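You operate a simulated robot arm through the tools that you are given. There is no shell and no other tool.

Carry out the task below with a simulated robot arm. There is one attempt and no reset: what you move stays moved.

JOB
Roll the gold sheet down, peel its film off, wipe and clamp it.
Fine: Roll with the red roller till the bubbles are out, drop the film in the FILM bin, wipe with the blue cloth, put roller and cloth back, swing the red clamp down on the sheet; other films, cloths, the yellow roller and the orange clamp stay as they are. What is to be rubbed or washed off counts as gone when no trace of it is left.

The check looks at the end state, three seconds after you hand in, the way a careful person would. Anything else that was tipped, shoved, dropped, spilled or broken makes it a failure. Flat cloth is picked up by pressing the open fingertips on it (5 to 10 N) and closing them slowly along it; thin cloth reads only 2 to 8 mm in the jaws.

ROBOT AND FRAMES
A 6-joint arm with a two-finger gripper, fixed in place. Base frame: the origin is at the foot of the arm, x ahead of it, y to its left, z up. Lengths are in mm, angles in degrees, forces in N, time in s.
Its first joint turns from -166.0 to 166.0 degrees. Payload 2.45 kg.
The TCP is the grasp point between the finger pads, 20 mm short of the fingertips. In the tool frame z runs along the fingers and y along their closing line. Largest opening 140 mm; the body of the gripper starts 168 mm behind the TCP.
Orientation is told as [roll, pitch, yaw] about the base's x, y, z axes, in that order, counted from this pose: with the fingers straight down and closing along the base's y, the tool's x points along the base's -x, its y along +y and its z along -z.

CONTROLS
- The arm moves only by the tool play_rows. Its argument "moves" is a list that holds one entry, the list of rows, each a list of 7 numbers: the shift along the base's x, y, z in units of 40 mm (1.0 is 40 mm), then the turn, a rotation vector about the base's x, y, z in units of 6 degrees (1.0 is 6 degrees), then the gripper command, from -1 (fully open) to 1 (shut), values between in proportion. In form: [[[tx, ty, tz, rx, ry, rz, fingers], ...]]. A call has 1 to 20 rows; each row shifts and turns the commanded pose from where the row before left it. A call with a number of a shift or a turn outside -1 to 1 is refused whole. Rows are played at 5 a second. More than 50 mm and 8.6 degrees between two rows, or a gripper value outside its range, and nothing of the call is played. Where a pose cannot be reached the arm comes as near as it can. A force on the tool above 90 N (or 10 N above the force at the start of the call, whichever is more), or a blocked arm, ends the call early, and 0.2 s more pass. Each finger travels about 45 mm/s and halts on what it meets, pressing with about 22 N; the grip force reading is that of the motor and also rises with nothing between the fingers. The clock runs only during rows and for 0.2 s after the last one: add rows that do not move to give the fingers time. It gives the time, the measured TCP pose, the force on the tool (base axes), the opening and the grip force at its end, in the units of the frame above (readings bear some noise), with the torque about the TCP (base axes, N m) and any sound that the robot's microphone picked up.
- Cameras (640 x 400 px; columns grow to the right, rows downward): "scene" is fixed at [221.3, -499.2, 1471.9]; the picture's right is [0.64, -0.77, 0.00], its down [-0.33, -0.27, -0.91] and it looks along [0.69, 0.58, -0.42] (base axes); focal length 310 px, centre (320, 200). "wrist" rides on the gripper at [78, 11, -209] in the tool frame; the picture's right is [-0.14, 0.99, 0.00], its down [-0.92, -0.13, -0.37] and it looks along [-0.36, -0.05, 0.93] (tool axes); focal length 280 px, centre (320, 200). There is no depth. A picture from a camera that has moved, and an enlarged one, comes with that camera's place and axes in the base frame and with its lens.
- capture(camera): a new picture of that camera. It takes no simulated time.
- inspect(camera, box): a new picture of the part [left, top, right, bottom] of that camera's present view, enlarged. It takes no simulated time.
- sign_off(): hands the job in; it is judged then, once.

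Nothing tells you positions but the pictures and the camera data. Unless the task says otherwise, let go and move clear before handing in.

The tools are called after "Call:" as name(argument=value, ...) on one line, values as JSON. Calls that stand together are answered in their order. play_rows: Moves the arm, as the interface text tells. Its arguments: {"type":"object","properties":{"moves":{"type":"array","items":{"type":"array","items":{"type":"array","items":{"type":"number"}}}}},"required":["moves"]} The other tools are called the same way: capture (camera) takes a picture; inspect (camera, box) takes an enlarged picture of a part of a camera's view; sign_off () hands the job in.

At the start:

```text
clock: 0.0
ee_pos: [644.1, 109.0, 1328.9]
ee_rot: [0.0, 0.0, 0.0]
ft_force: [0.2, -0.5, 0.3]
moment: [0.0, -0.01, 0.0]
opening: 139.9
finger_force: 0.0
```

scene: 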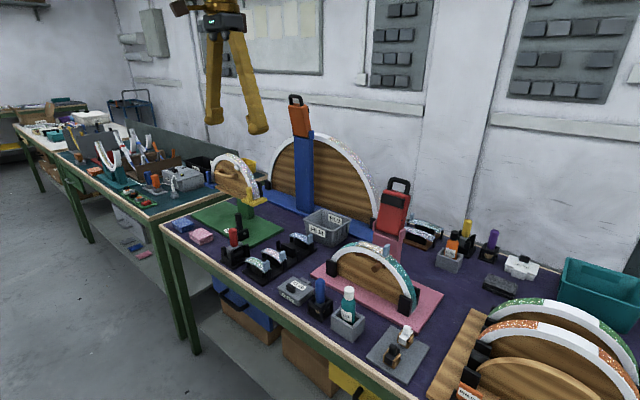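
wrist: 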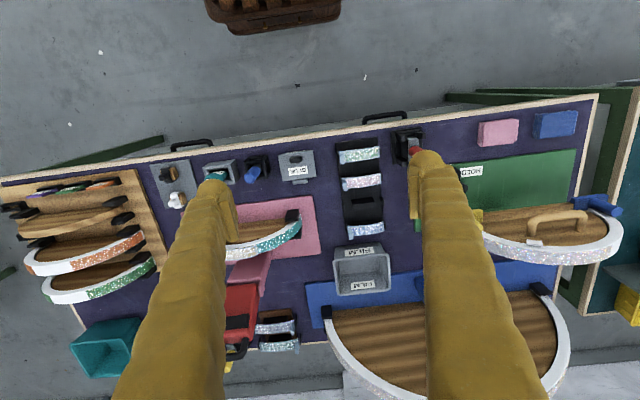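

I see a workbench with several arched wooden forms carrying curved sheets, rollers in holders, cloths and bins. I'll enlarge parts of the view before moving.

Call:
inspect(camera="scene", box=[160, 140, 320, 300])

Call:
inspect(camera="scene", box=[270, 170, 450, 390])

Call:
inspect(camera="scene", box=[420, 180, 640, 400])

Call:
inspect(camera="scene", box=[230, 80, 420, 260])

Call:
inspect(camera="wrist", box=[0, 140, 320, 390])

Call:
inspect(camera="wrist", box=[320, 80, 640, 330])

```text
2.50 times, centred on (240, 220) of scene
camera zoom: at [221.3, -499.2, 1471.9], right [0.64, -0.77, 0.0], down [-0.33, -0.27, -0.91], along [0.69, 0.58, -0.42], focal length 774 px, centre (520, 150)
```

zoom: 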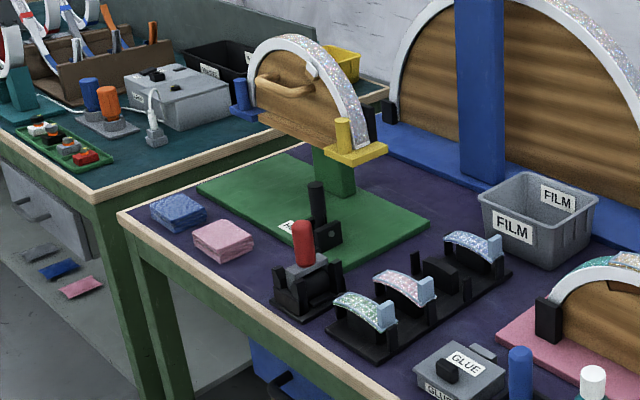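

```text
1.82 times, centred on (360, 280) of scene
camera zoom: at [221.3, -499.2, 1471.9], right [0.64, -0.77, 0.0], down [-0.33, -0.27, -0.91], along [0.69, 0.58, -0.42], focal length 563 px, centre (247, 54)
```

zoom: 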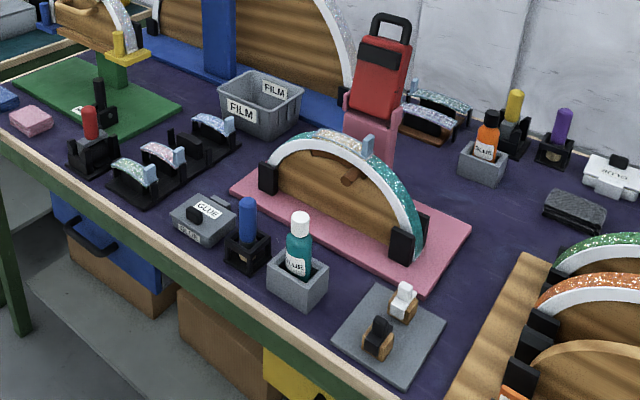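

```text
1.82 times, centred on (530, 290) of scene
camera zoom: at [221.3, -499.2, 1471.9], right [0.64, -0.77, 0.0], down [-0.33, -0.27, -0.91], along [0.69, 0.58, -0.42], focal length 563 px, centre (-62, 36)
```

zoom: 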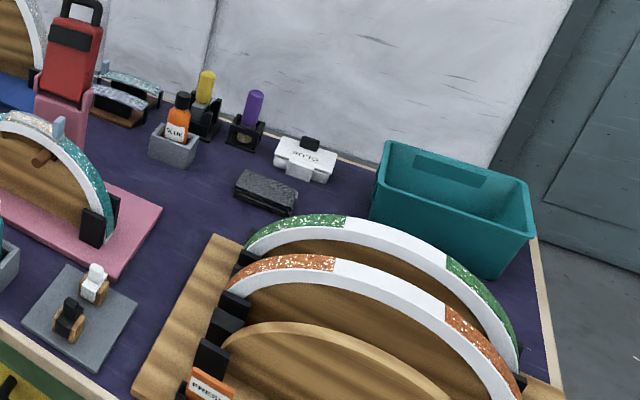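

```text
2.22 times, centred on (325, 170) of scene
camera zoom: at [221.3, -499.2, 1471.9], right [0.64, -0.77, 0.0], down [-0.33, -0.27, -0.91], along [0.69, 0.58, -0.42], focal length 688 px, centre (309, 267)
```

zoom: 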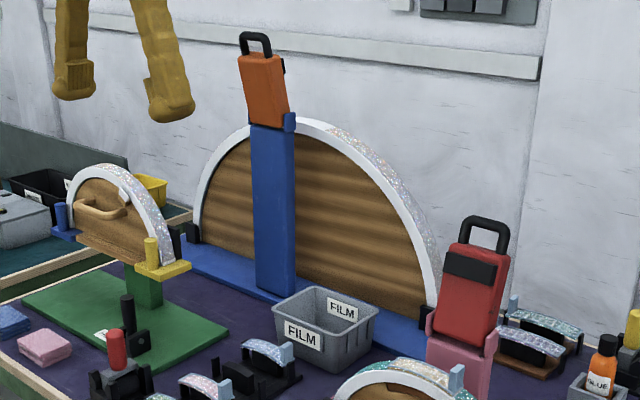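

```text
1.60 times, centred on (160, 265) of wrist
camera zoom: at [565.9, 119.3, 1537.6], right [0.14, 0.99, 0.0], down [0.92, -0.13, 0.37], along [0.36, -0.05, -0.93], focal length 449 px, centre (576, 96)
```

zoom: 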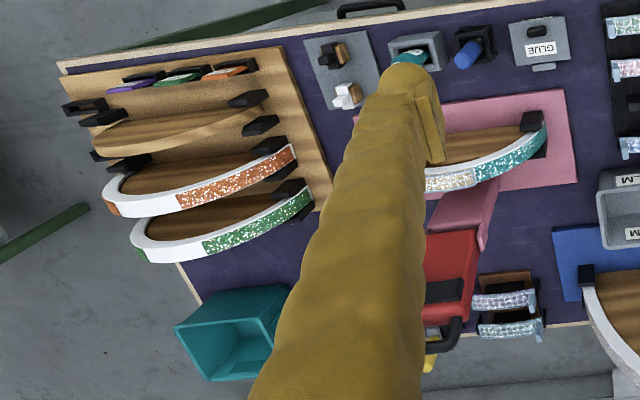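

```text
1.60 times, centred on (480, 205) of wrist
camera zoom: at [565.9, 119.3, 1537.6], right [0.14, 0.99, 0.0], down [0.92, -0.13, 0.37], along [0.36, -0.05, -0.93], focal length 449 px, centre (64, 192)
```

zoom: 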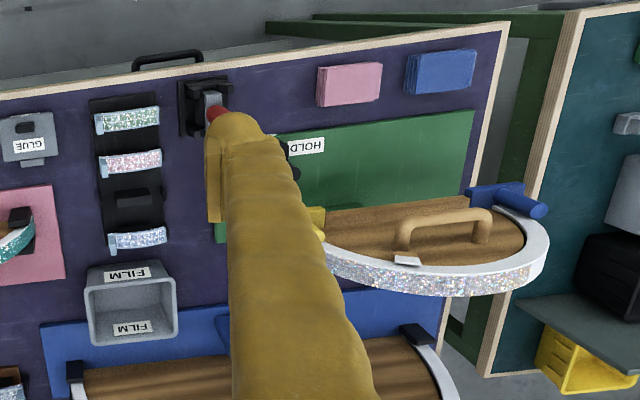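

The sheet with a pale tab on the pink-based arch looks like the target, standing next to the red clamp. I'll zoom in closer on it, the rollers, and the cloths.

Call:
inspect(camera="scene", box=[320, 225, 430, 320])

Call:
inspect(camera="scene", box=[350, 170, 460, 260])

Call:
inspect(camera="scene", box=[210, 200, 320, 290])

Call:
inspect(camera="scene", box=[280, 260, 430, 370])

Call:
inspect(camera="scene", box=[200, 140, 290, 220])

Call:
inspect(camera="scene", box=[400, 200, 560, 310])

Call:
inspect(camera="scene", box=[160, 215, 250, 270])

```text
4.21 times, centred on (375, 272) of scene
camera zoom: at [221.3, -499.2, 1471.9], right [0.64, -0.77, 0.0], down [-0.33, -0.27, -0.91], along [0.69, 0.58, -0.42], focal length 1304 px, centre (88, -105)
```

zoom: 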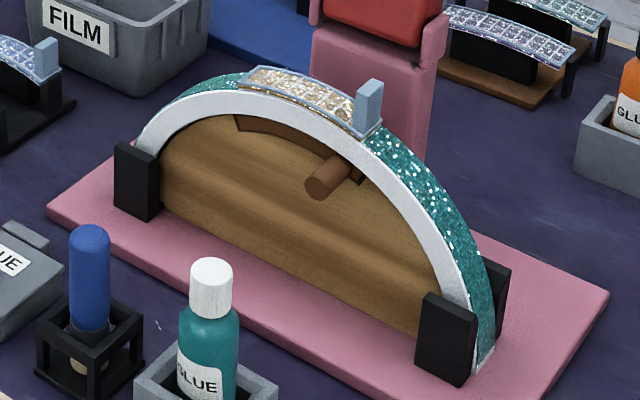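

```text
4.44 times, centred on (405, 215) of scene
camera zoom: at [221.3, -499.2, 1471.9], right [0.64, -0.77, 0.0], down [-0.33, -0.27, -0.91], along [0.69, 0.58, -0.42], focal length 1376 px, centre (-58, 133)
```

zoom: 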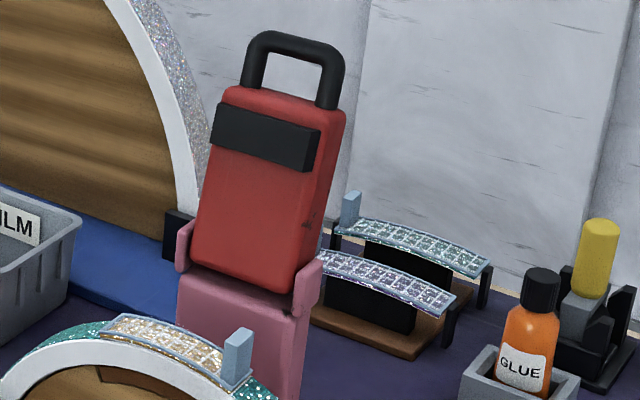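

```text
4.44 times, centred on (265, 245) of scene
camera zoom: at [221.3, -499.2, 1471.9], right [0.64, -0.77, 0.0], down [-0.33, -0.27, -0.91], along [0.69, 0.58, -0.42], focal length 1376 px, centre (564, 0)
```

zoom: 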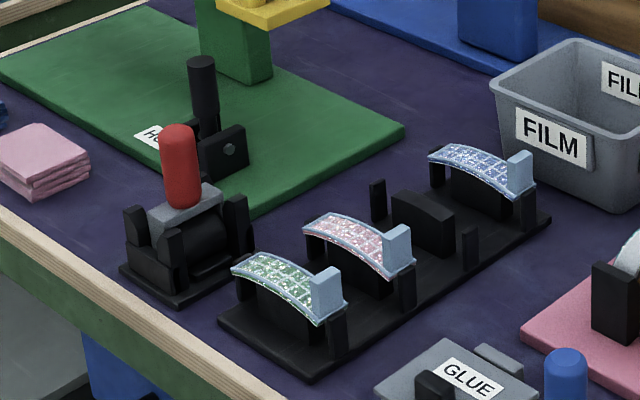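

```text
3.64 times, centred on (355, 315) of scene
camera zoom: at [221.3, -499.2, 1471.9], right [0.64, -0.77, 0.0], down [-0.33, -0.27, -0.91], along [0.69, 0.58, -0.42], focal length 1126 px, centre (193, -218)
```

zoom: 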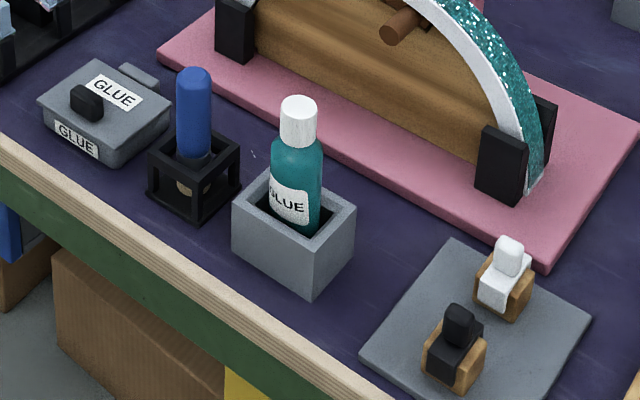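

```text
5.00 times, centred on (245, 180) of scene
camera zoom: at [221.3, -499.2, 1471.9], right [0.64, -0.77, 0.0], down [-0.33, -0.27, -0.91], along [0.69, 0.58, -0.42], focal length 1548 px, centre (695, 300)
```

zoom: 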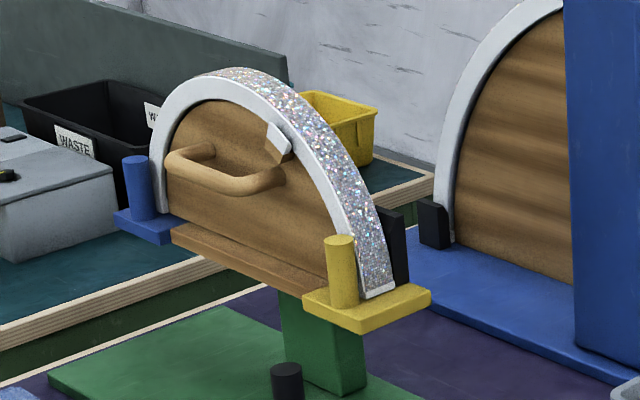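

```text
3.64 times, centred on (480, 255) of scene
camera zoom: at [221.3, -499.2, 1471.9], right [0.64, -0.77, 0.0], down [-0.33, -0.27, -0.91], along [0.69, 0.58, -0.42], focal length 1126 px, centre (-262, 0)
```

zoom: 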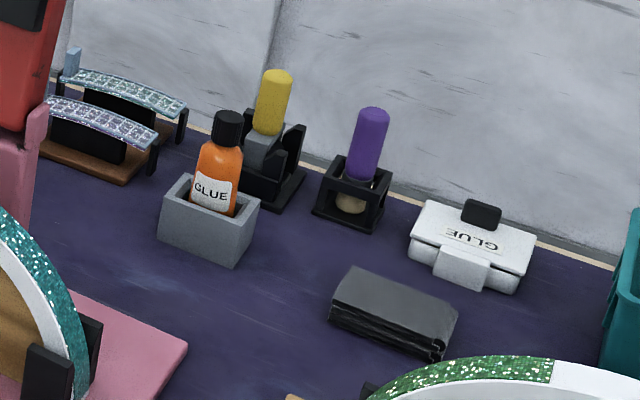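

```text
7.11 times, centred on (205, 242) of scene
camera zoom: at [221.3, -499.2, 1471.9], right [0.64, -0.77, 0.0], down [-0.33, -0.27, -0.91], along [0.69, 0.58, -0.42], focal length 2202 px, centre (1138, -102)
```

zoom: 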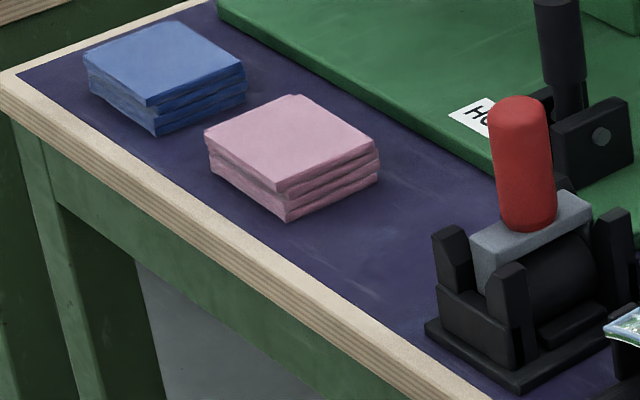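

The gold glitter sheet, under a gridded film with a light-blue tab, is at the crown of the pink-based form. The red clamp stands behind it, the red roller and blue cloth are to the left, and the FILM bin is behind. I'll move the arm up above the form to get a better look.

Call:
play_rows(moves=[[[0.2, -0.95, -0.3, 0, 0, 0, -1], [0.2, -0.95, -0.3, 0, 0, 0, -1], [0.2, -0.95, -0.3, 0, 0, 0, -1], [0.2, -0.95, -0.3, 0, 0, 0, -1], [0.2, -0.95, -0.3, 0, 0, 0, -1], [0.2, -0.95, -0.3, 0, 0, 0, -1], [0, 0, 0, 0, 0, 0, -1]]])

Call:
capture(camera="wrist")

```text
clock: 1.6
ee_pos: [693.5, -120.2, 1257.2]
ee_rot: [0.0, 0.0, 0.0]
ft_force: [-1.1, 0.4, 1.5]
moment: [0.01, 0.01, 0.0]
opening: 139.7
finger_force: 0.0
```

```text
taken
camera wrist: at [615.0, -109.5, 1465.9], right [0.14, 0.99, 0.0], down [0.92, -0.13, 0.37], along [0.36, -0.05, -0.93], focal length 280 px, centre (320, 200)
```

wrist: 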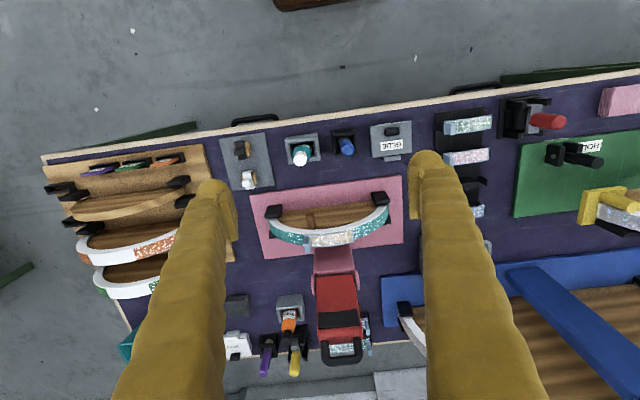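

The pink-based form is now visible between the fingers, with the red clamp behind it. I'll enlarge the form, clamp and roller.

Call:
inspect(camera="wrist", box=[240, 160, 420, 270])

Call:
inspect(camera="wrist", box=[230, 250, 420, 370])

Call:
inspect(camera="wrist", box=[430, 70, 640, 210])

Call:
inspect(camera="wrist", box=[200, 110, 420, 210])

```text
3.56 times, centred on (330, 215) of wrist
camera zoom: at [615.0, -109.5, 1465.9], right [0.14, 0.99, 0.0], down [0.92, -0.13, 0.37], along [0.36, -0.05, -0.93], focal length 997 px, centre (284, 147)
```

zoom: 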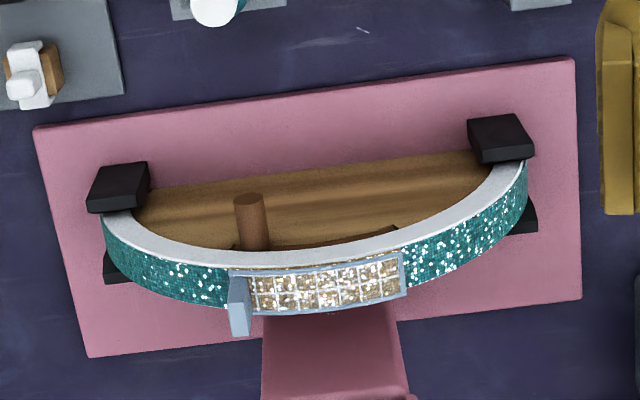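

```text
3.33 times, centred on (325, 310) of wrist
camera zoom: at [615.0, -109.5, 1465.9], right [0.14, 0.99, 0.0], down [0.92, -0.13, 0.37], along [0.36, -0.05, -0.93], focal length 935 px, centre (303, -167)
```

zoom: 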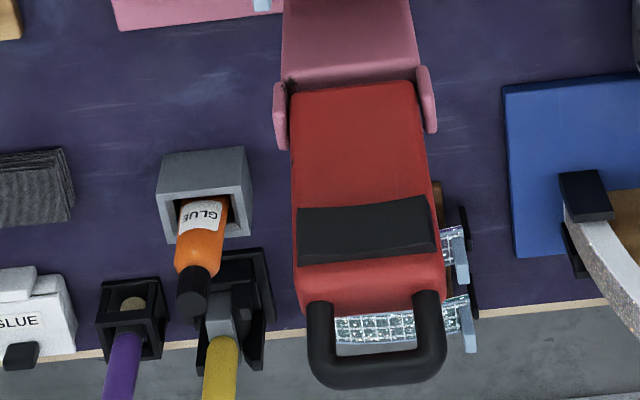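

```text
2.86 times, centred on (535, 140) of wrist
camera zoom: at [615.0, -109.5, 1465.9], right [0.14, 0.99, 0.0], down [0.92, -0.13, 0.37], along [0.36, -0.05, -0.93], focal length 801 px, centre (-294, 371)
```

zoom: 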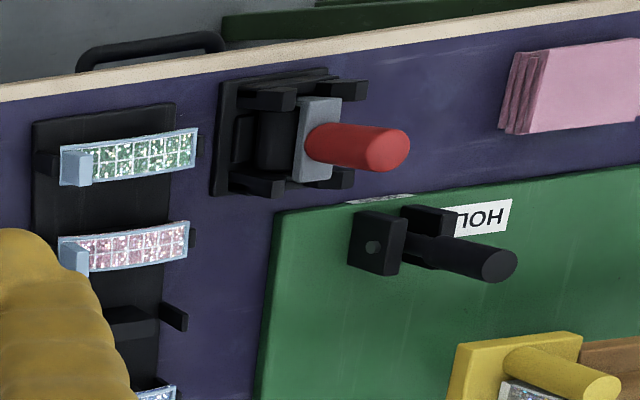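

```text
2.91 times, centred on (310, 160) of wrist
camera zoom: at [615.0, -109.5, 1465.9], right [0.14, 0.99, 0.0], down [0.92, -0.13, 0.37], along [0.36, -0.05, -0.93], focal length 816 px, centre (349, 316)
```

zoom: 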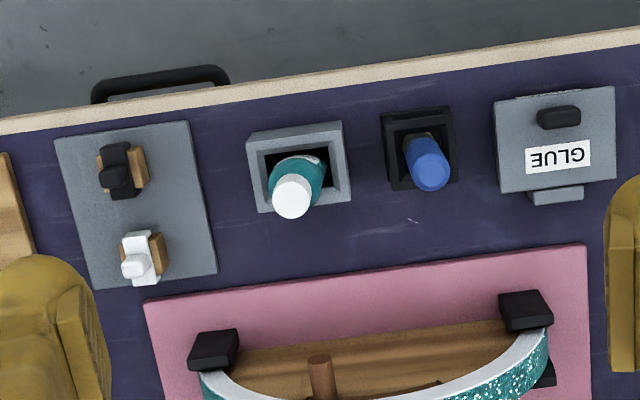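

The film spans roughly y −79 to −177 at x 888–914 with its crown near z 963, and the form is square to the base axes. I'll lower the camera for a close look at the film, bubbles and tab.

Call:
play_rows(moves=[[[0.62, -0.016, -0.8, 0, 0, 0, -1], [0.62, -0.016, -0.8, 0, 0, 0, -1], [0.62, -0.016, -0.8, 0, 0, 0, -1], [0.62, -0.016, -0.8, 0, 0, 0, -1], [0.62, -0.016, -0.8, 0, 0, 0, -1], [0.62, -0.016, -0.8, 0, 0, 0, -1], [0, 0, 0, 0, 0, 0, -1]]])

Call:
capture(camera="wrist")

Call:
inspect(camera="wrist", box=[220, 120, 420, 245])

Call:
inspect(camera="scene", box=[355, 235, 400, 265])

```text
clock: 3.2
ee_pos: [843.0, -122.1, 1065.5]
ee_rot: [0.0, 0.0, 0.0]
ft_force: [0.6, 0.2, -0.1]
moment: [0.01, -0.03, -0.01]
opening: 140.0
finger_force: 0.1
```

```text
taken
camera wrist: at [764.0, -111.3, 1274.4], right [0.14, 0.99, 0.0], down [0.92, -0.13, 0.37], along [0.37, -0.05, -0.93], focal length 280 px, centre (320, 200)
```

wrist: 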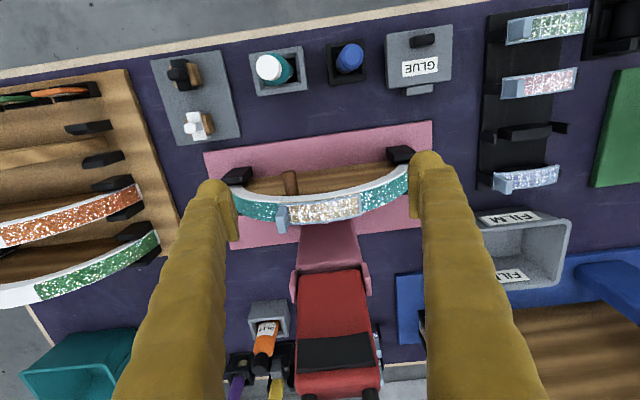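

```text
3.20 times, centred on (320, 182) of wrist
camera zoom: at [764.0, -111.3, 1274.4], right [0.14, 0.99, 0.0], down [0.92, -0.13, 0.37], along [0.37, -0.05, -0.93], focal length 897 px, centre (320, 256)
```

zoom: 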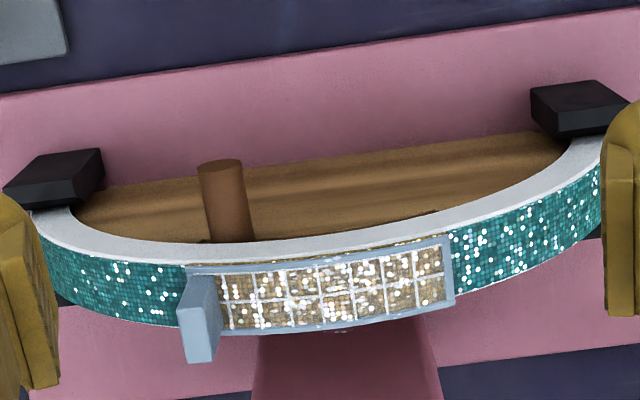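

```text
13.33 times, centred on (378, 250) of scene
camera zoom: at [221.3, -499.2, 1471.9], right [0.64, -0.77, 0.0], down [-0.33, -0.27, -0.91], along [0.69, 0.58, -0.42], focal length 4129 px, centre (-447, -467)
```

zoom: 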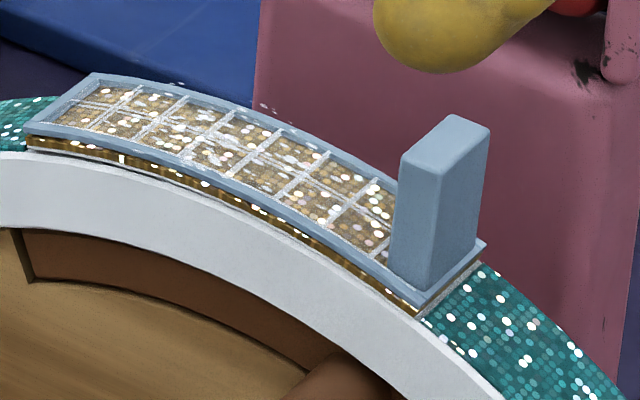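

The sheet is gold with a gridded film frame and a block-shaped tab at its −y end. I'll zoom in hard on the film to see what the bubbles look like.

Call:
inspect(camera="wrist", box=[272, 188, 322, 234])

Call:
inspect(camera="wrist", box=[315, 184, 367, 230])

Call:
inspect(camera="scene", box=[356, 238, 376, 252])

Call:
inspect(camera="scene", box=[370, 242, 394, 258])

```text
8.70 times, centred on (297, 211) of wrist
camera zoom: at [764.0, -111.3, 1274.4], right [0.14, 0.99, 0.0], down [0.92, -0.13, 0.37], along [0.37, -0.05, -0.93], focal length 2438 px, centre (520, 104)
```

zoom: 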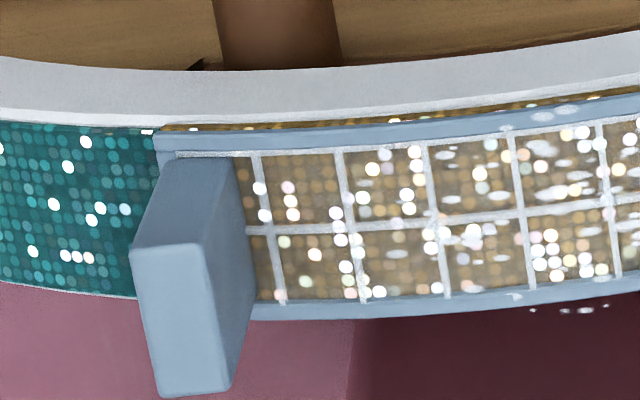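

```text
8.70 times, centred on (341, 207) of wrist
camera zoom: at [764.0, -111.3, 1274.4], right [0.14, 0.99, 0.0], down [0.92, -0.13, 0.37], along [0.37, -0.05, -0.93], focal length 2438 px, centre (137, 139)
```

zoom: 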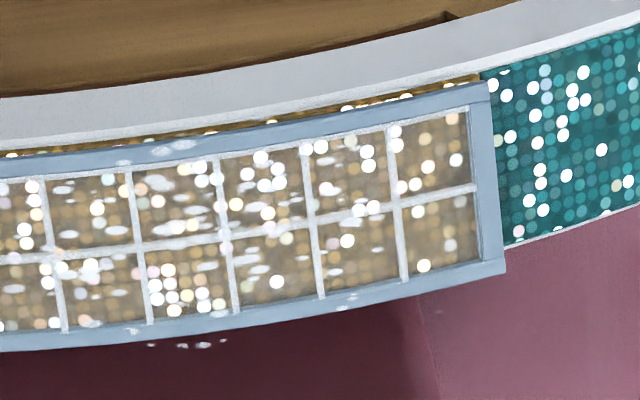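

```text
16.00 times, centred on (366, 245) of scene
camera zoom: at [221.3, -499.2, 1471.9], right [0.64, -0.77, 0.0], down [-0.33, -0.27, -0.91], along [0.69, 0.58, -0.42], focal length 4955 px, centre (-416, -520)
```

zoom: 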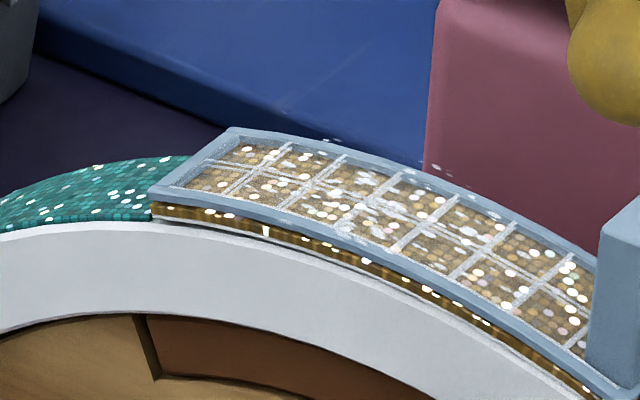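

```text
16.00 times, centred on (382, 250) of scene
camera zoom: at [221.3, -499.2, 1471.9], right [0.64, -0.77, 0.0], down [-0.33, -0.27, -0.91], along [0.69, 0.58, -0.42], focal length 4955 px, centre (-672, -600)
```

zoom: 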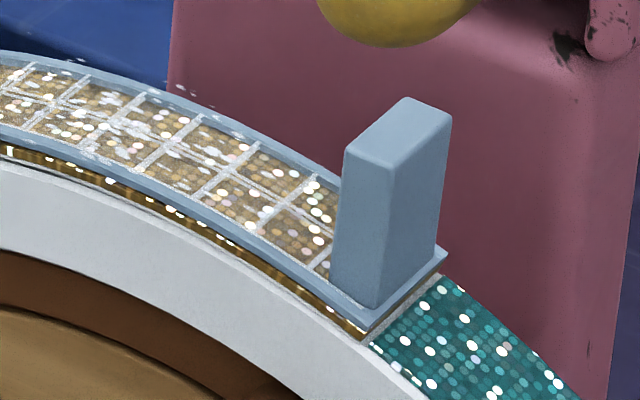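

The bubbles are whitish flecks scattered over the middle of the film. Next I'll move over to the red roller near (735, 322) for a close view from above.

Call:
play_rows(moves=[[[-0.29, 0.9, 0.5, 0, 0, 0, -1], [-0.29, 0.9, 0.5, 0, 0, 0, -1], [-0.29, 0.95, 0.2, 0, 0, 0, -1], [-0.29, 0.95, 0, 0, 0, 0, -1], [-0.29, 0.95, 0, 0, 0, 0, -1], [-0.29, 0.95, 0, 0, 0, 0, -1], [-0.29, 0.95, 0, 0, 0, 0, -1], [-0.29, 0.95, 0, 0, 0, 0, -1], [-0.29, 0.95, 0, 0, 0, 0, -1], [-0.29, 0.95, 0, 0, 0, 0, -1], [-0.29, 0.95, 0, 0, 0, 0, -1], [-0.29, 0.85, 0, 0, 0, 0, -1], [0, 0, 0, 0, 0, 0, -1]]])

Call:
capture(camera="wrist")

Call:
inspect(camera="wrist", box=[240, 110, 400, 210])

Call:
inspect(camera="wrist", box=[440, 20, 640, 145])

Call:
inspect(camera="scene", box=[215, 220, 265, 280])

```text
clock: 6.0
ee_pos: [699.9, 325.6, 1112.3]
ee_rot: [0.0, 0.0, -0.1]
ft_force: [0.0, -0.5, -0.1]
moment: [-0.01, -0.04, 0.03]
opening: 140.1
finger_force: 0.1
```

```text
taken
camera wrist: at [623.2, 336.8, 1321.1], right [0.14, 0.99, 0.0], down [0.92, -0.13, 0.37], along [0.37, -0.05, -0.93], focal length 280 px, centre (320, 200)
```

wrist: 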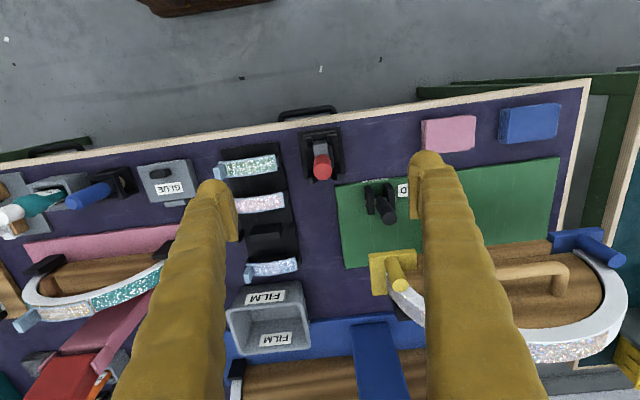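

```text
4.00 times, centred on (320, 160) of wrist
camera zoom: at [623.2, 336.8, 1321.1], right [0.14, 0.99, 0.0], down [0.92, -0.13, 0.37], along [0.37, -0.05, -0.93], focal length 1122 px, centre (320, 360)
```

zoom: 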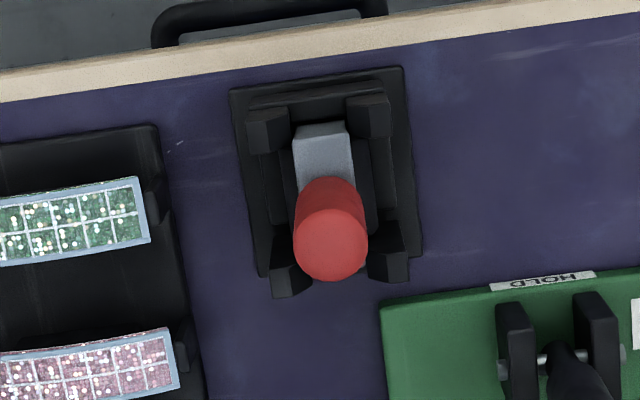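

```text
3.20 times, centred on (540, 82) of wrist
camera zoom: at [623.2, 336.8, 1321.1], right [0.14, 0.99, 0.0], down [0.92, -0.13, 0.37], along [0.37, -0.05, -0.93], focal length 897 px, centre (-384, 576)
```

zoom: 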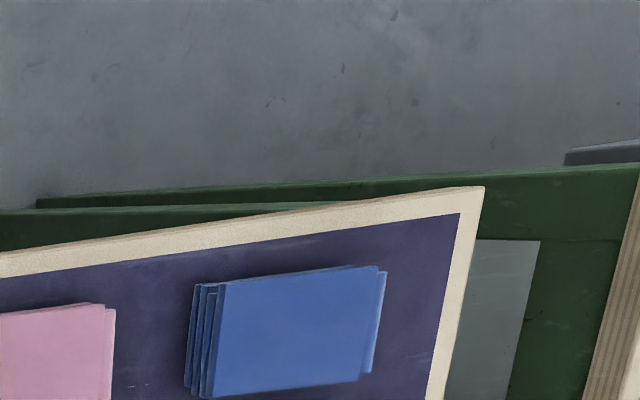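

```text
6.67 times, centred on (240, 250) of scene
camera zoom: at [221.3, -499.2, 1471.9], right [0.64, -0.77, 0.0], down [-0.33, -0.27, -0.91], along [0.69, 0.58, -0.42], focal length 2064 px, centre (853, -133)
```

zoom: 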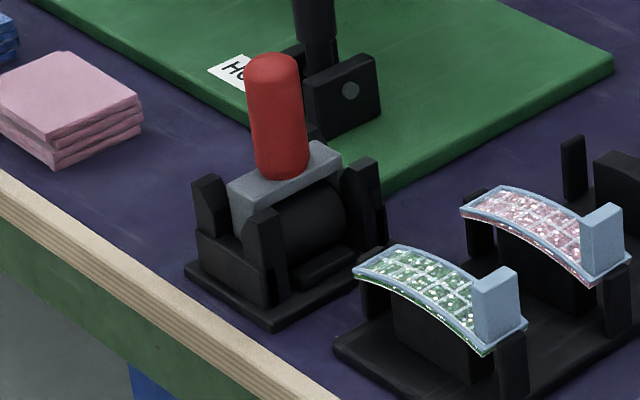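

The red handle stands at about (732, 325), z 858–924, with its roller axis along x, so it will roll along the arch. I'll come down above it with the fingers half open and check alignment.

Call:
play_rows(moves=[[[0.2, 0, -0.9, 0, 0, 0, 0], [0.2, 0, -0.9, 0, 0, 0, 0], [0.2, 0, -0.9, 0, 0, 0, 0], [0.215, -0.015, -0.9, 0, 0, 0, 0], [0, 0, 0, 0, 0, 0, 0], [0, 0, 0, 0, 0, 0, 0]]])

Call:
capture(camera="wrist")

Call:
inspect(camera="scene", box=[190, 180, 290, 280])

```text
clock: 7.4
ee_pos: [736.3, 326.5, 971.5]
ee_rot: [0.0, 0.1, 0.0]
ft_force: [0.1, 0.0, 0.2]
moment: [0.01, 0.05, 0.0]
opening: 70.2
finger_force: 0.0
```

```text
taken
camera wrist: at [658.0, 337.1, 1177.4], right [0.14, 0.99, 0.0], down [0.92, -0.13, 0.37], along [0.36, -0.05, -0.93], focal length 280 px, centre (320, 200)
```

wrist: 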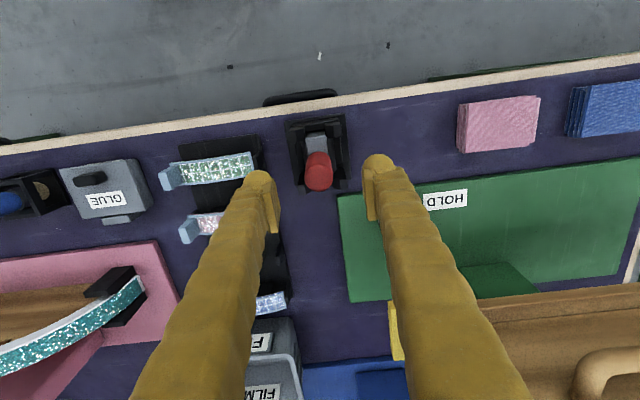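

```text
4.00 times, centred on (240, 230) of scene
camera zoom: at [221.3, -499.2, 1471.9], right [0.64, -0.77, 0.0], down [-0.33, -0.27, -0.91], along [0.69, 0.58, -0.42], focal length 1239 px, centre (640, 80)
```

zoom: 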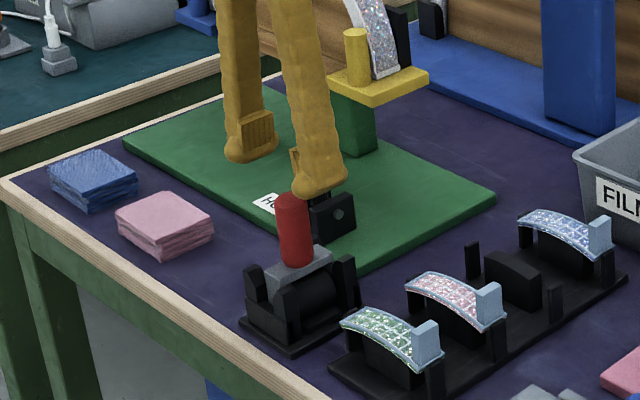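

The handle is centred between the fingers. I'll descend to about z 892 and close on it.

Call:
play_rows(moves=[[[-0.05, 0, -0.7, 0, 0, 0, 0], [0, 0, -0.7, 0, 0, 0, 0], [0, 0, -0.53, 0, 0, 0, 0], [0, 0, 0, 0, 0, 0, 0], [0, 0, 0, 0, 0, 0, 0.4], [0, 0, 0, 0, 0, 0, 0.6], [0, 0, 0, 0, 0, 0, 1], [0, 0, 0, 0, 0, 0, 1], [0, 0, 0, 0, 0, 0, 1], [0, 0, 0, 0, 0, 0, 1]]])

Call:
inspect(camera="scene", box=[200, 190, 270, 280])

Call:
capture(camera="wrist")

```text
clock: 9.6
ee_pos: [732.7, 324.0, 891.3]
ee_rot: [0.0, 0.0, 0.1]
ft_force: [0.1, 1.0, 0.4]
moment: [0.0, -0.02, 0.04]
opening: 26.9
finger_force: 22.3
```

```text
4.44 times, centred on (235, 235) of scene
camera zoom: at [221.3, -499.2, 1471.9], right [0.64, -0.77, 0.0], down [-0.33, -0.27, -0.91], along [0.69, 0.58, -0.42], focal length 1376 px, centre (698, 44)
```

zoom: 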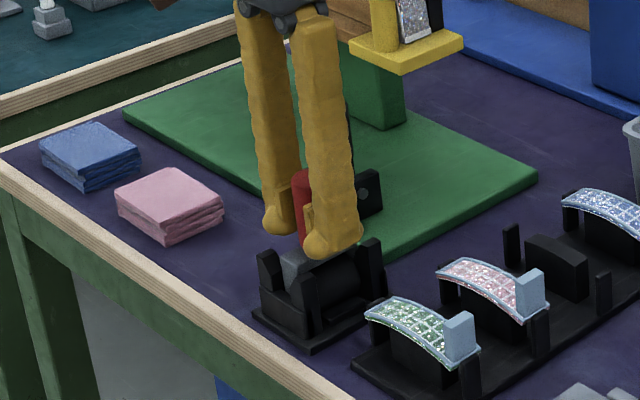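

```text
taken
camera wrist: at [654.7, 336.1, 1099.7], right [0.14, 0.99, 0.0], down [0.92, -0.13, 0.37], along [0.36, -0.05, -0.93], focal length 280 px, centre (320, 200)
```

wrist: 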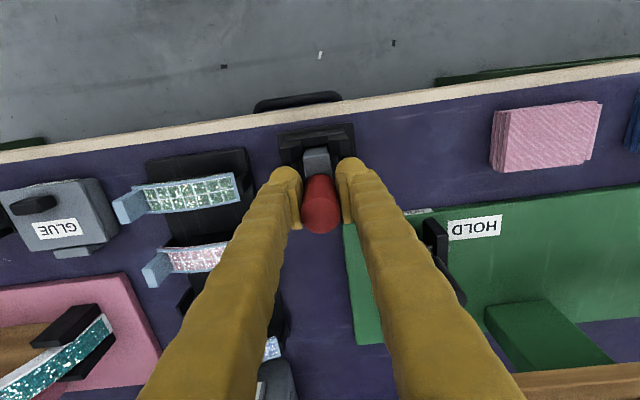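

The roller handle is held at 27 mm opening with 22 N grip, at commanded (732.3, 324.6, 891.7), which I'll come back to later. I'll lift straight up slowly.

Call:
play_rows(moves=[[[0, 0, 0.3, 0, 0, 0, 1], [0, 0, 0.3, 0, 0, 0, 1], [0, 0, 0.4, 0, 0, 0, 1], [0, 0, 0.6, 0, 0, 0, 1], [0, 0, 0.8, 0, 0, 0, 1], [0, 0, 0.8, 0, 0, 0, 1], [0, 0, 0.8, 0, 0, 0, 1], [0, 0, 0.8, 0, 0, 0, 1], [0, 0, 0, 0, 0, 0, 1]]])

Call:
capture(camera="wrist")

Call:
inspect(camera="scene", box=[190, 140, 290, 280])

```text
clock: 11.6
ee_pos: [732.2, 323.7, 1083.6]
ee_rot: [0.0, -0.1, 0.0]
ft_force: [-0.4, -0.1, -2.3]
moment: [0.01, 0.0, -0.01]
opening: 26.7
finger_force: 21.8
```

```text
taken
camera wrist: at [653.9, 334.8, 1292.6], right [0.14, 0.99, 0.0], down [0.92, -0.13, 0.37], along [0.36, -0.05, -0.93], focal length 280 px, centre (320, 200)
```

wrist: 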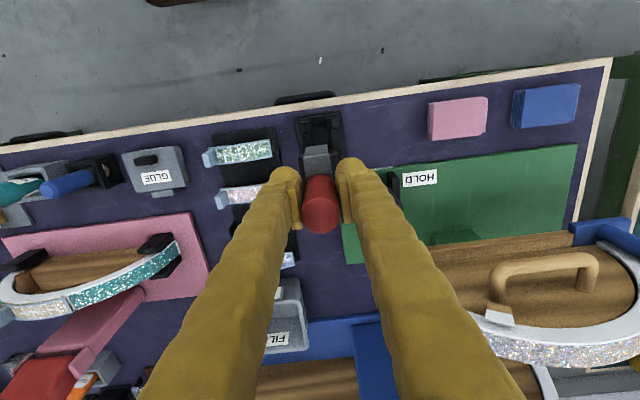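

```text
2.86 times, centred on (240, 210) of scene
camera zoom: at [221.3, -499.2, 1471.9], right [0.64, -0.77, 0.0], down [-0.33, -0.27, -0.91], along [0.69, 0.58, -0.42], focal length 885 px, centre (549, 171)
```

zoom: 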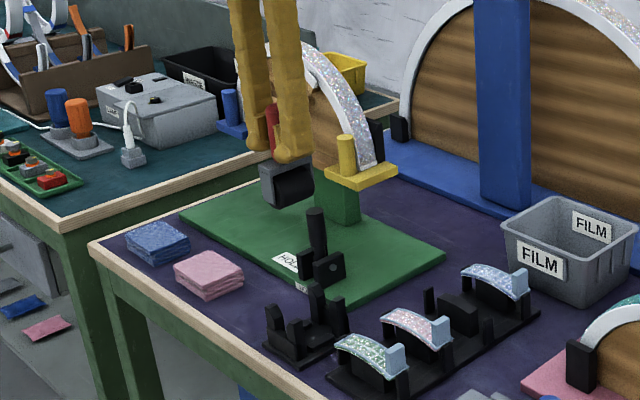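

The roller is out of its cradle. I'll measure it so I know where its bottom is.

Call:
inspect(camera="scene", box=[225, 165, 265, 220])

```text
7.27 times, centred on (245, 192) of scene
camera zoom: at [221.3, -499.2, 1471.9], right [0.64, -0.77, 0.0], down [-0.33, -0.27, -0.91], along [0.69, 0.58, -0.42], focal length 2252 px, centre (866, 254)
```

zoom: 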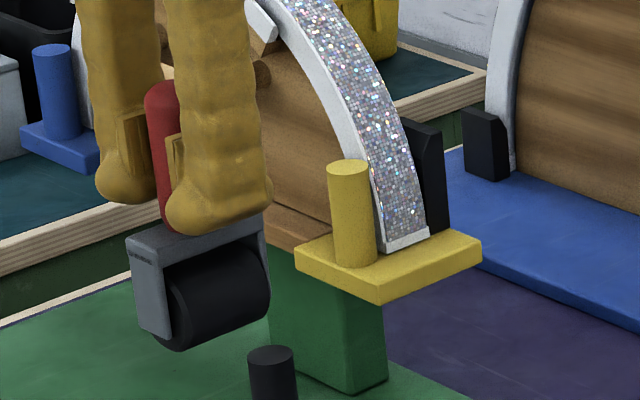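

The roller bottom sits about 83.5 mm below the TCP, so contact at the crown should come near TCP z 1046. I'll carry the roller over to the +y part of the film.

Call:
play_rows(moves=[[[0.35, -0.9, 0.1, 0, 0, 0, 1], [0.35, -0.9, 0.1, 0, 0, 0, 1], [0.35, -0.9, 0, 0, 0, 0, 1], [0.35, -0.9, 0, 0, 0, 0, 1], [0.35, -0.9, 0, 0, 0, 0, 1], [0.35, -0.9, 0, 0, 0, 0, 1], [0.35, -0.9, 0, 0, 0, 0, 1], [0.35, -0.9, 0, 0, 0, 0, 1], [0.35, -0.9, 0, 0, 0, 0, 1], [0.35, -0.9, 0, 0, 0, 0, 1], [0.35, -0.9, 0, 0, 0, 0, 1], [0.38, -0.95, 0, 0, 0, 0, 1], [0, 0, 0, 0, 0, 0, 1]]])

Call:
capture(camera="wrist")

Call:
inspect(camera="scene", box=[320, 190, 440, 290])

```text
clock: 14.4
ee_pos: [900.9, -111.7, 1093.4]
ee_rot: [0.0, 0.1, 0.1]
ft_force: [-0.6, -0.6, -3.1]
moment: [0.01, 0.02, 0.01]
opening: 26.9
finger_force: 22.2
```

```text
taken
camera wrist: at [822.5, -100.1, 1301.2], right [0.14, 0.99, 0.0], down [0.92, -0.13, 0.37], along [0.36, -0.05, -0.93], focal length 280 px, centre (320, 200)
```

wrist: 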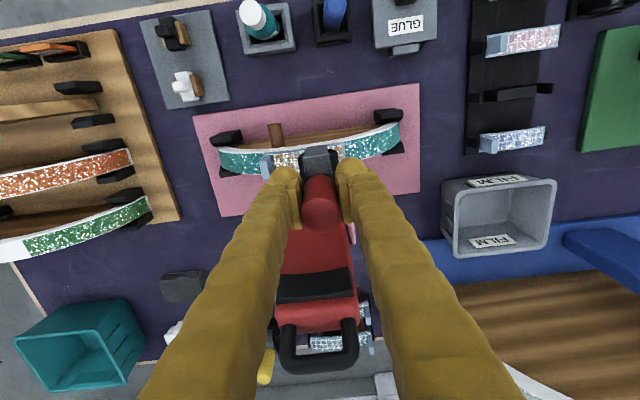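

```text
4.00 times, centred on (380, 240) of scene
camera zoom: at [221.3, -499.2, 1471.9], right [0.64, -0.77, 0.0], down [-0.33, -0.27, -0.91], along [0.69, 0.58, -0.42], focal length 1239 px, centre (80, 40)
```

zoom: 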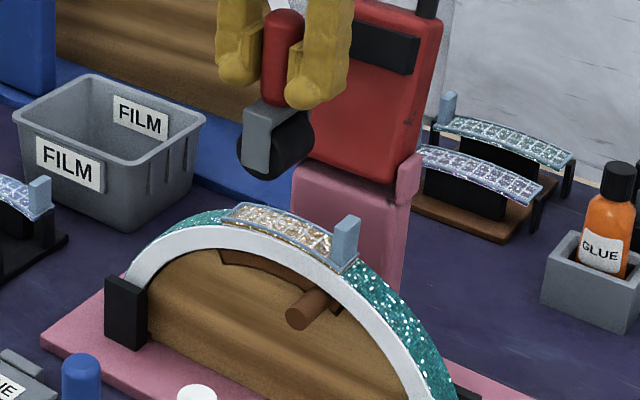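

The roller hangs cleanly above the film. I'll descend to just above contact, then creep down while watching the force.

Call:
play_rows(moves=[[[0, 0, -0.5, 0, 0, 0, 1], [0, 0, -0.4, 0, 0, 0, 1], [0, 0, -0.1, 0, 0, 0, 1], [0, 0, 0, 0, 0, 0, 1]]])

Call:
inspect(camera="scene", box=[345, 215, 405, 265])

```text
clock: 15.4
ee_pos: [901.1, -110.2, 1051.3]
ee_rot: [0.0, 0.0, 0.1]
ft_force: [-0.1, 0.0, -1.6]
moment: [0.02, 0.01, -0.02]
opening: 26.7
finger_force: 21.8
```

```text
8.00 times, centred on (375, 240) of scene
camera zoom: at [221.3, -499.2, 1471.9], right [0.64, -0.77, 0.0], down [-0.33, -0.27, -0.91], along [0.69, 0.58, -0.42], focal length 2477 px, centre (-120, -120)
```

zoom: 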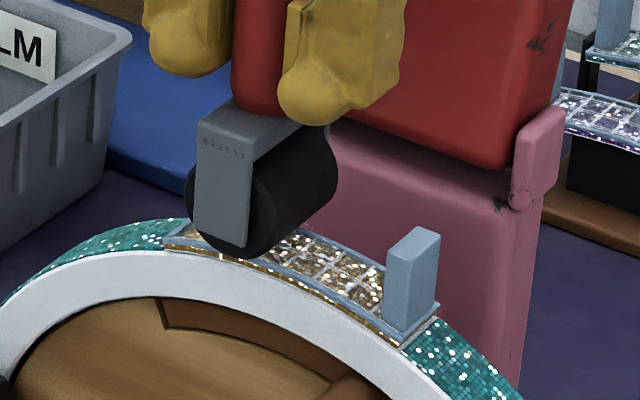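

Call:
play_rows(moves=[[[0, 0, -0.05, 0, 0, 0, 1], [0, 0, -0.05, 0, 0, 0, 1], [0, 0, 0, 0, 0, 0, 1]]])

Call:
play_rows(moves=[[[0, 0, -0.05, 0, 0, 0, 1], [0, 0, 0, 0, 0, 0, 1]]])

Call:
play_rows(moves=[[[0, 0, -0.03, 0, 0, 0, 1], [0, 0, 0, 0, 0, 0, 1]]])

```text
clock: 16.2
ee_pos: [901.5, -109.3, 1048.5]
ee_rot: [0.1, -0.1, 0.0]
ft_force: [-0.5, 3.0, 18.0]
moment: [0.24, 0.04, -0.02]
opening: 26.9
finger_force: 22.5
```

```text
clock: 16.8
ee_pos: [900.2, -110.0, 1045.7]
ee_rot: [0.0, 0.1, -0.1]
ft_force: [1.0, 4.7, 20.1]
moment: [0.26, -0.07, 0.04]
opening: 26.8
finger_force: 22.0
```

```text
clock: 17.4
ee_pos: [901.6, -110.3, 1045.4]
ee_rot: [0.0, 0.0, 0.0]
ft_force: [-0.6, 3.4, 18.6]
moment: [0.22, 0.01, 0.03]
opening: 26.8
finger_force: 21.9
```

The force levelled at about 19 N, so the handle slid a little in the grip. I'll back off slightly for a lighter press.

Call:
play_rows(moves=[[[0, 0, 0.015, 0, 0, 0, 1], [0, 0, 0, 0, 0, 0, 1]]])

```text
clock: 18.0
ee_pos: [901.3, -110.4, 1046.2]
ee_rot: [0.0, 0.1, 0.0]
ft_force: [-0.5, 3.0, 18.0]
moment: [0.18, 0.02, 0.02]
opening: 26.7
finger_force: 21.8
```

Call:
play_rows(moves=[[[0, 0, 0.04, 0, 0, 0, 1], [0, 0, 0, 0, 0, 0, 1]]])

Call:
inspect(camera="scene", box=[345, 215, 405, 265])

```text
clock: 18.6
ee_pos: [900.5, -109.6, 1045.7]
ee_rot: [0.0, 0.1, 0.0]
ft_force: [0.0, -0.7, -1.4]
moment: [0.01, 0.02, 0.0]
opening: 26.8
finger_force: 21.8
```

```text
8.00 times, centred on (375, 240) of scene
camera zoom: at [221.3, -499.2, 1471.9], right [0.64, -0.77, 0.0], down [-0.33, -0.27, -0.91], along [0.69, 0.58, -0.42], focal length 2477 px, centre (-120, -120)
```

zoom: 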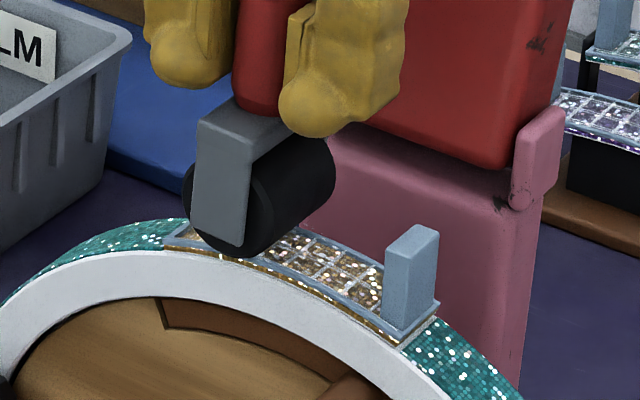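

I'm just clear of contact at command z 1046.7. I'll press lightly and roll along the arc toward the crown, following the curve.

Call:
play_rows(moves=[[[0, 0, -0.026, 0, 0, 0, 1], [0, -0.125, 0.0138, 0, 0, 0, 1], [0, -0.125, 0.0098, 0, 0, 0, 1], [0, -0.125, 0.0058, 0, 0, 0, 1], [0, -0.125, 0.002, 0, 0, 0, 1]]])

```text
clock: 19.8
ee_pos: [902.8, -128.9, 1047.8]
ee_rot: [0.1, 0.1, 0.0]
ft_force: [-0.3, 0.4, 0.4]
moment: [-0.01, 0.04, 0.0]
opening: 26.6
finger_force: 21.3
```

Call:
play_rows(moves=[[[0, 0, -0.015, 0, 0, 0, 1], [0, 0, 0, 0, 0, 0, 1]]])

```text
clock: 20.4
ee_pos: [901.2, -129.8, 1046.9]
ee_rot: [-0.1, 0.0, 0.0]
ft_force: [-0.3, 0.5, 10.2]
moment: [0.04, 0.07, -0.02]
opening: 26.7
finger_force: 21.9
```

About 12 N of contact force at the crown is good. Now I'll roll back and forth along the arc, staying clear of the tab.

Call:
play_rows(moves=[[[0, -0.125, -0.002, 0, 0, 0, 1], [0, -0.125, -0.0058, 0, 0, 0, 1], [0, -0.125, -0.0098, 0, 0, 0, 1], [0, -0.125, -0.0138, 0, 0, 0, 1], [0, 0.125, 0.0138, 0, 0, 0, 1], [0, 0.125, 0.0098, 0, 0, 0, 1], [0, 0.125, 0.0058, 0, 0, 0, 1], [0, 0.125, 0.002, 0, 0, 0, 1]]])

Call:
inspect(camera="scene", box=[345, 215, 405, 265])

```text
clock: 22.2
ee_pos: [902.2, -130.0, 1048.0]
ee_rot: [-0.1, -0.1, 0.1]
ft_force: [0.2, 0.3, -1.1]
moment: [-0.01, -0.01, 0.04]
opening: 26.6
finger_force: 21.9
```

```text
8.00 times, centred on (375, 240) of scene
camera zoom: at [221.3, -499.2, 1471.9], right [0.64, -0.77, 0.0], down [-0.33, -0.27, -0.91], along [0.69, 0.58, -0.42], focal length 2477 px, centre (-120, -120)
```

zoom: 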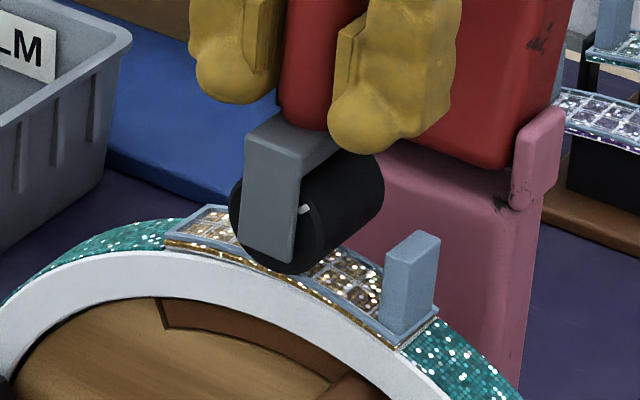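

Call:
play_rows(moves=[[[0, 0, -0.015, 0, 0, 0, 1], [0, -0.125, -0.002, 0, 0, 0, 1], [0, -0.125, -0.0058, 0, 0, 0, 1]]])

Call:
play_rows(moves=[[[0, -0.125, -0.0098, 0, 0, 0, 1], [0, -0.125, -0.0138, 0, 0, 0, 1]]])

```text
clock: 23.0
ee_pos: [901.5, -140.6, 1046.8]
ee_rot: [0.0, 0.0, -0.1]
ft_force: [0.1, 0.0, 4.9]
moment: [-0.06, -0.03, 0.0]
opening: 26.5
finger_force: 22.1
```

```text
clock: 23.6
ee_pos: [901.4, -150.0, 1045.2]
ee_rot: [0.0, 0.0, 0.0]
ft_force: [-1.0, -0.1, 10.2]
moment: [-0.03, 0.1, -0.03]
opening: 26.6
finger_force: 22.0
```

Call:
play_rows(moves=[[[0, 0.125, 0.0118, 0, 0, 0, 1], [0, 0.125, 0.0088, 0, 0, 0, 1], [0, 0.125, 0.0048, 0, 0, 0, 1], [0, 0.125, 0.001, 0, 0, 0, 1]]])

Call:
play_rows(moves=[[[0, 0.125, -0.002, 0, 0, 0, 1], [0, 0.125, -0.0058, 0, 0, 0, 1], [0, 0.125, -0.0098, 0, 0, 0, 1], [0, 0.125, -0.0138, 0, 0, 0, 1]]])

```text
clock: 24.6
ee_pos: [901.7, -130.1, 1045.7]
ee_rot: [0.0, 0.0, 0.0]
ft_force: [0.1, -0.3, -0.6]
moment: [-0.02, 0.01, 0.02]
opening: 26.8
finger_force: 22.6
```

```text
clock: 25.6
ee_pos: [900.8, -110.1, 1044.1]
ee_rot: [0.0, -0.1, -0.1]
ft_force: [-0.6, 0.1, 2.3]
moment: [0.07, 0.0, -0.01]
opening: 26.5
finger_force: 22.3
```

Contact stays light and fairly even along the arc. I'll lift up to check how the flecks look.

Call:
play_rows(moves=[[[0, 0, 0.6, 0, 0, 0, 1], [0, 0, 0.6, 0, 0, 0, 1], [0, 0, 0, 0, 0, 0, 1]]])

Call:
inspect(camera="scene", box=[356, 238, 376, 252])

Call:
inspect(camera="scene", box=[370, 242, 394, 258])

```text
clock: 26.4
ee_pos: [901.7, -111.2, 1092.6]
ee_rot: [0.0, 0.0, 0.0]
ft_force: [-1.0, 0.0, -0.7]
moment: [0.02, 0.01, 0.03]
opening: 27.1
finger_force: 21.9
```

```text
16.00 times, centred on (366, 245) of scene
camera zoom: at [221.3, -499.2, 1471.9], right [0.64, -0.77, 0.0], down [-0.33, -0.27, -0.91], along [0.69, 0.58, -0.42], focal length 4955 px, centre (-416, -520)
```

zoom: 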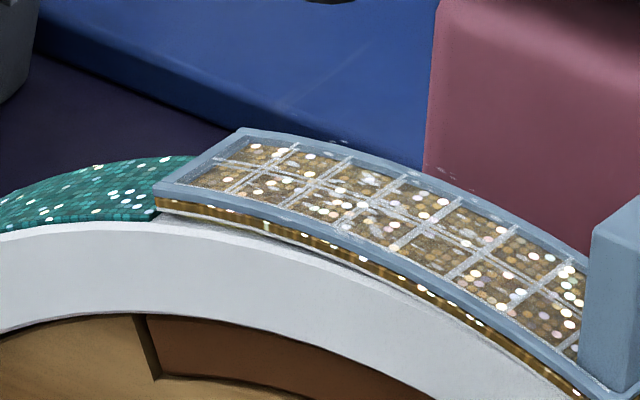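

```text
16.00 times, centred on (382, 250) of scene
camera zoom: at [221.3, -499.2, 1471.9], right [0.64, -0.77, 0.0], down [-0.33, -0.27, -0.91], along [0.69, 0.58, -0.42], focal length 4955 px, centre (-672, -600)
```

zoom: 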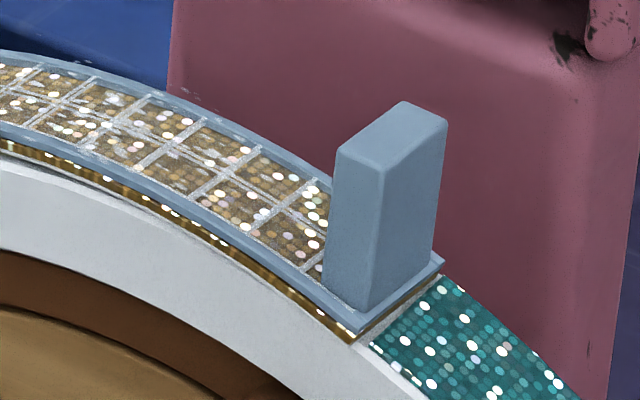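

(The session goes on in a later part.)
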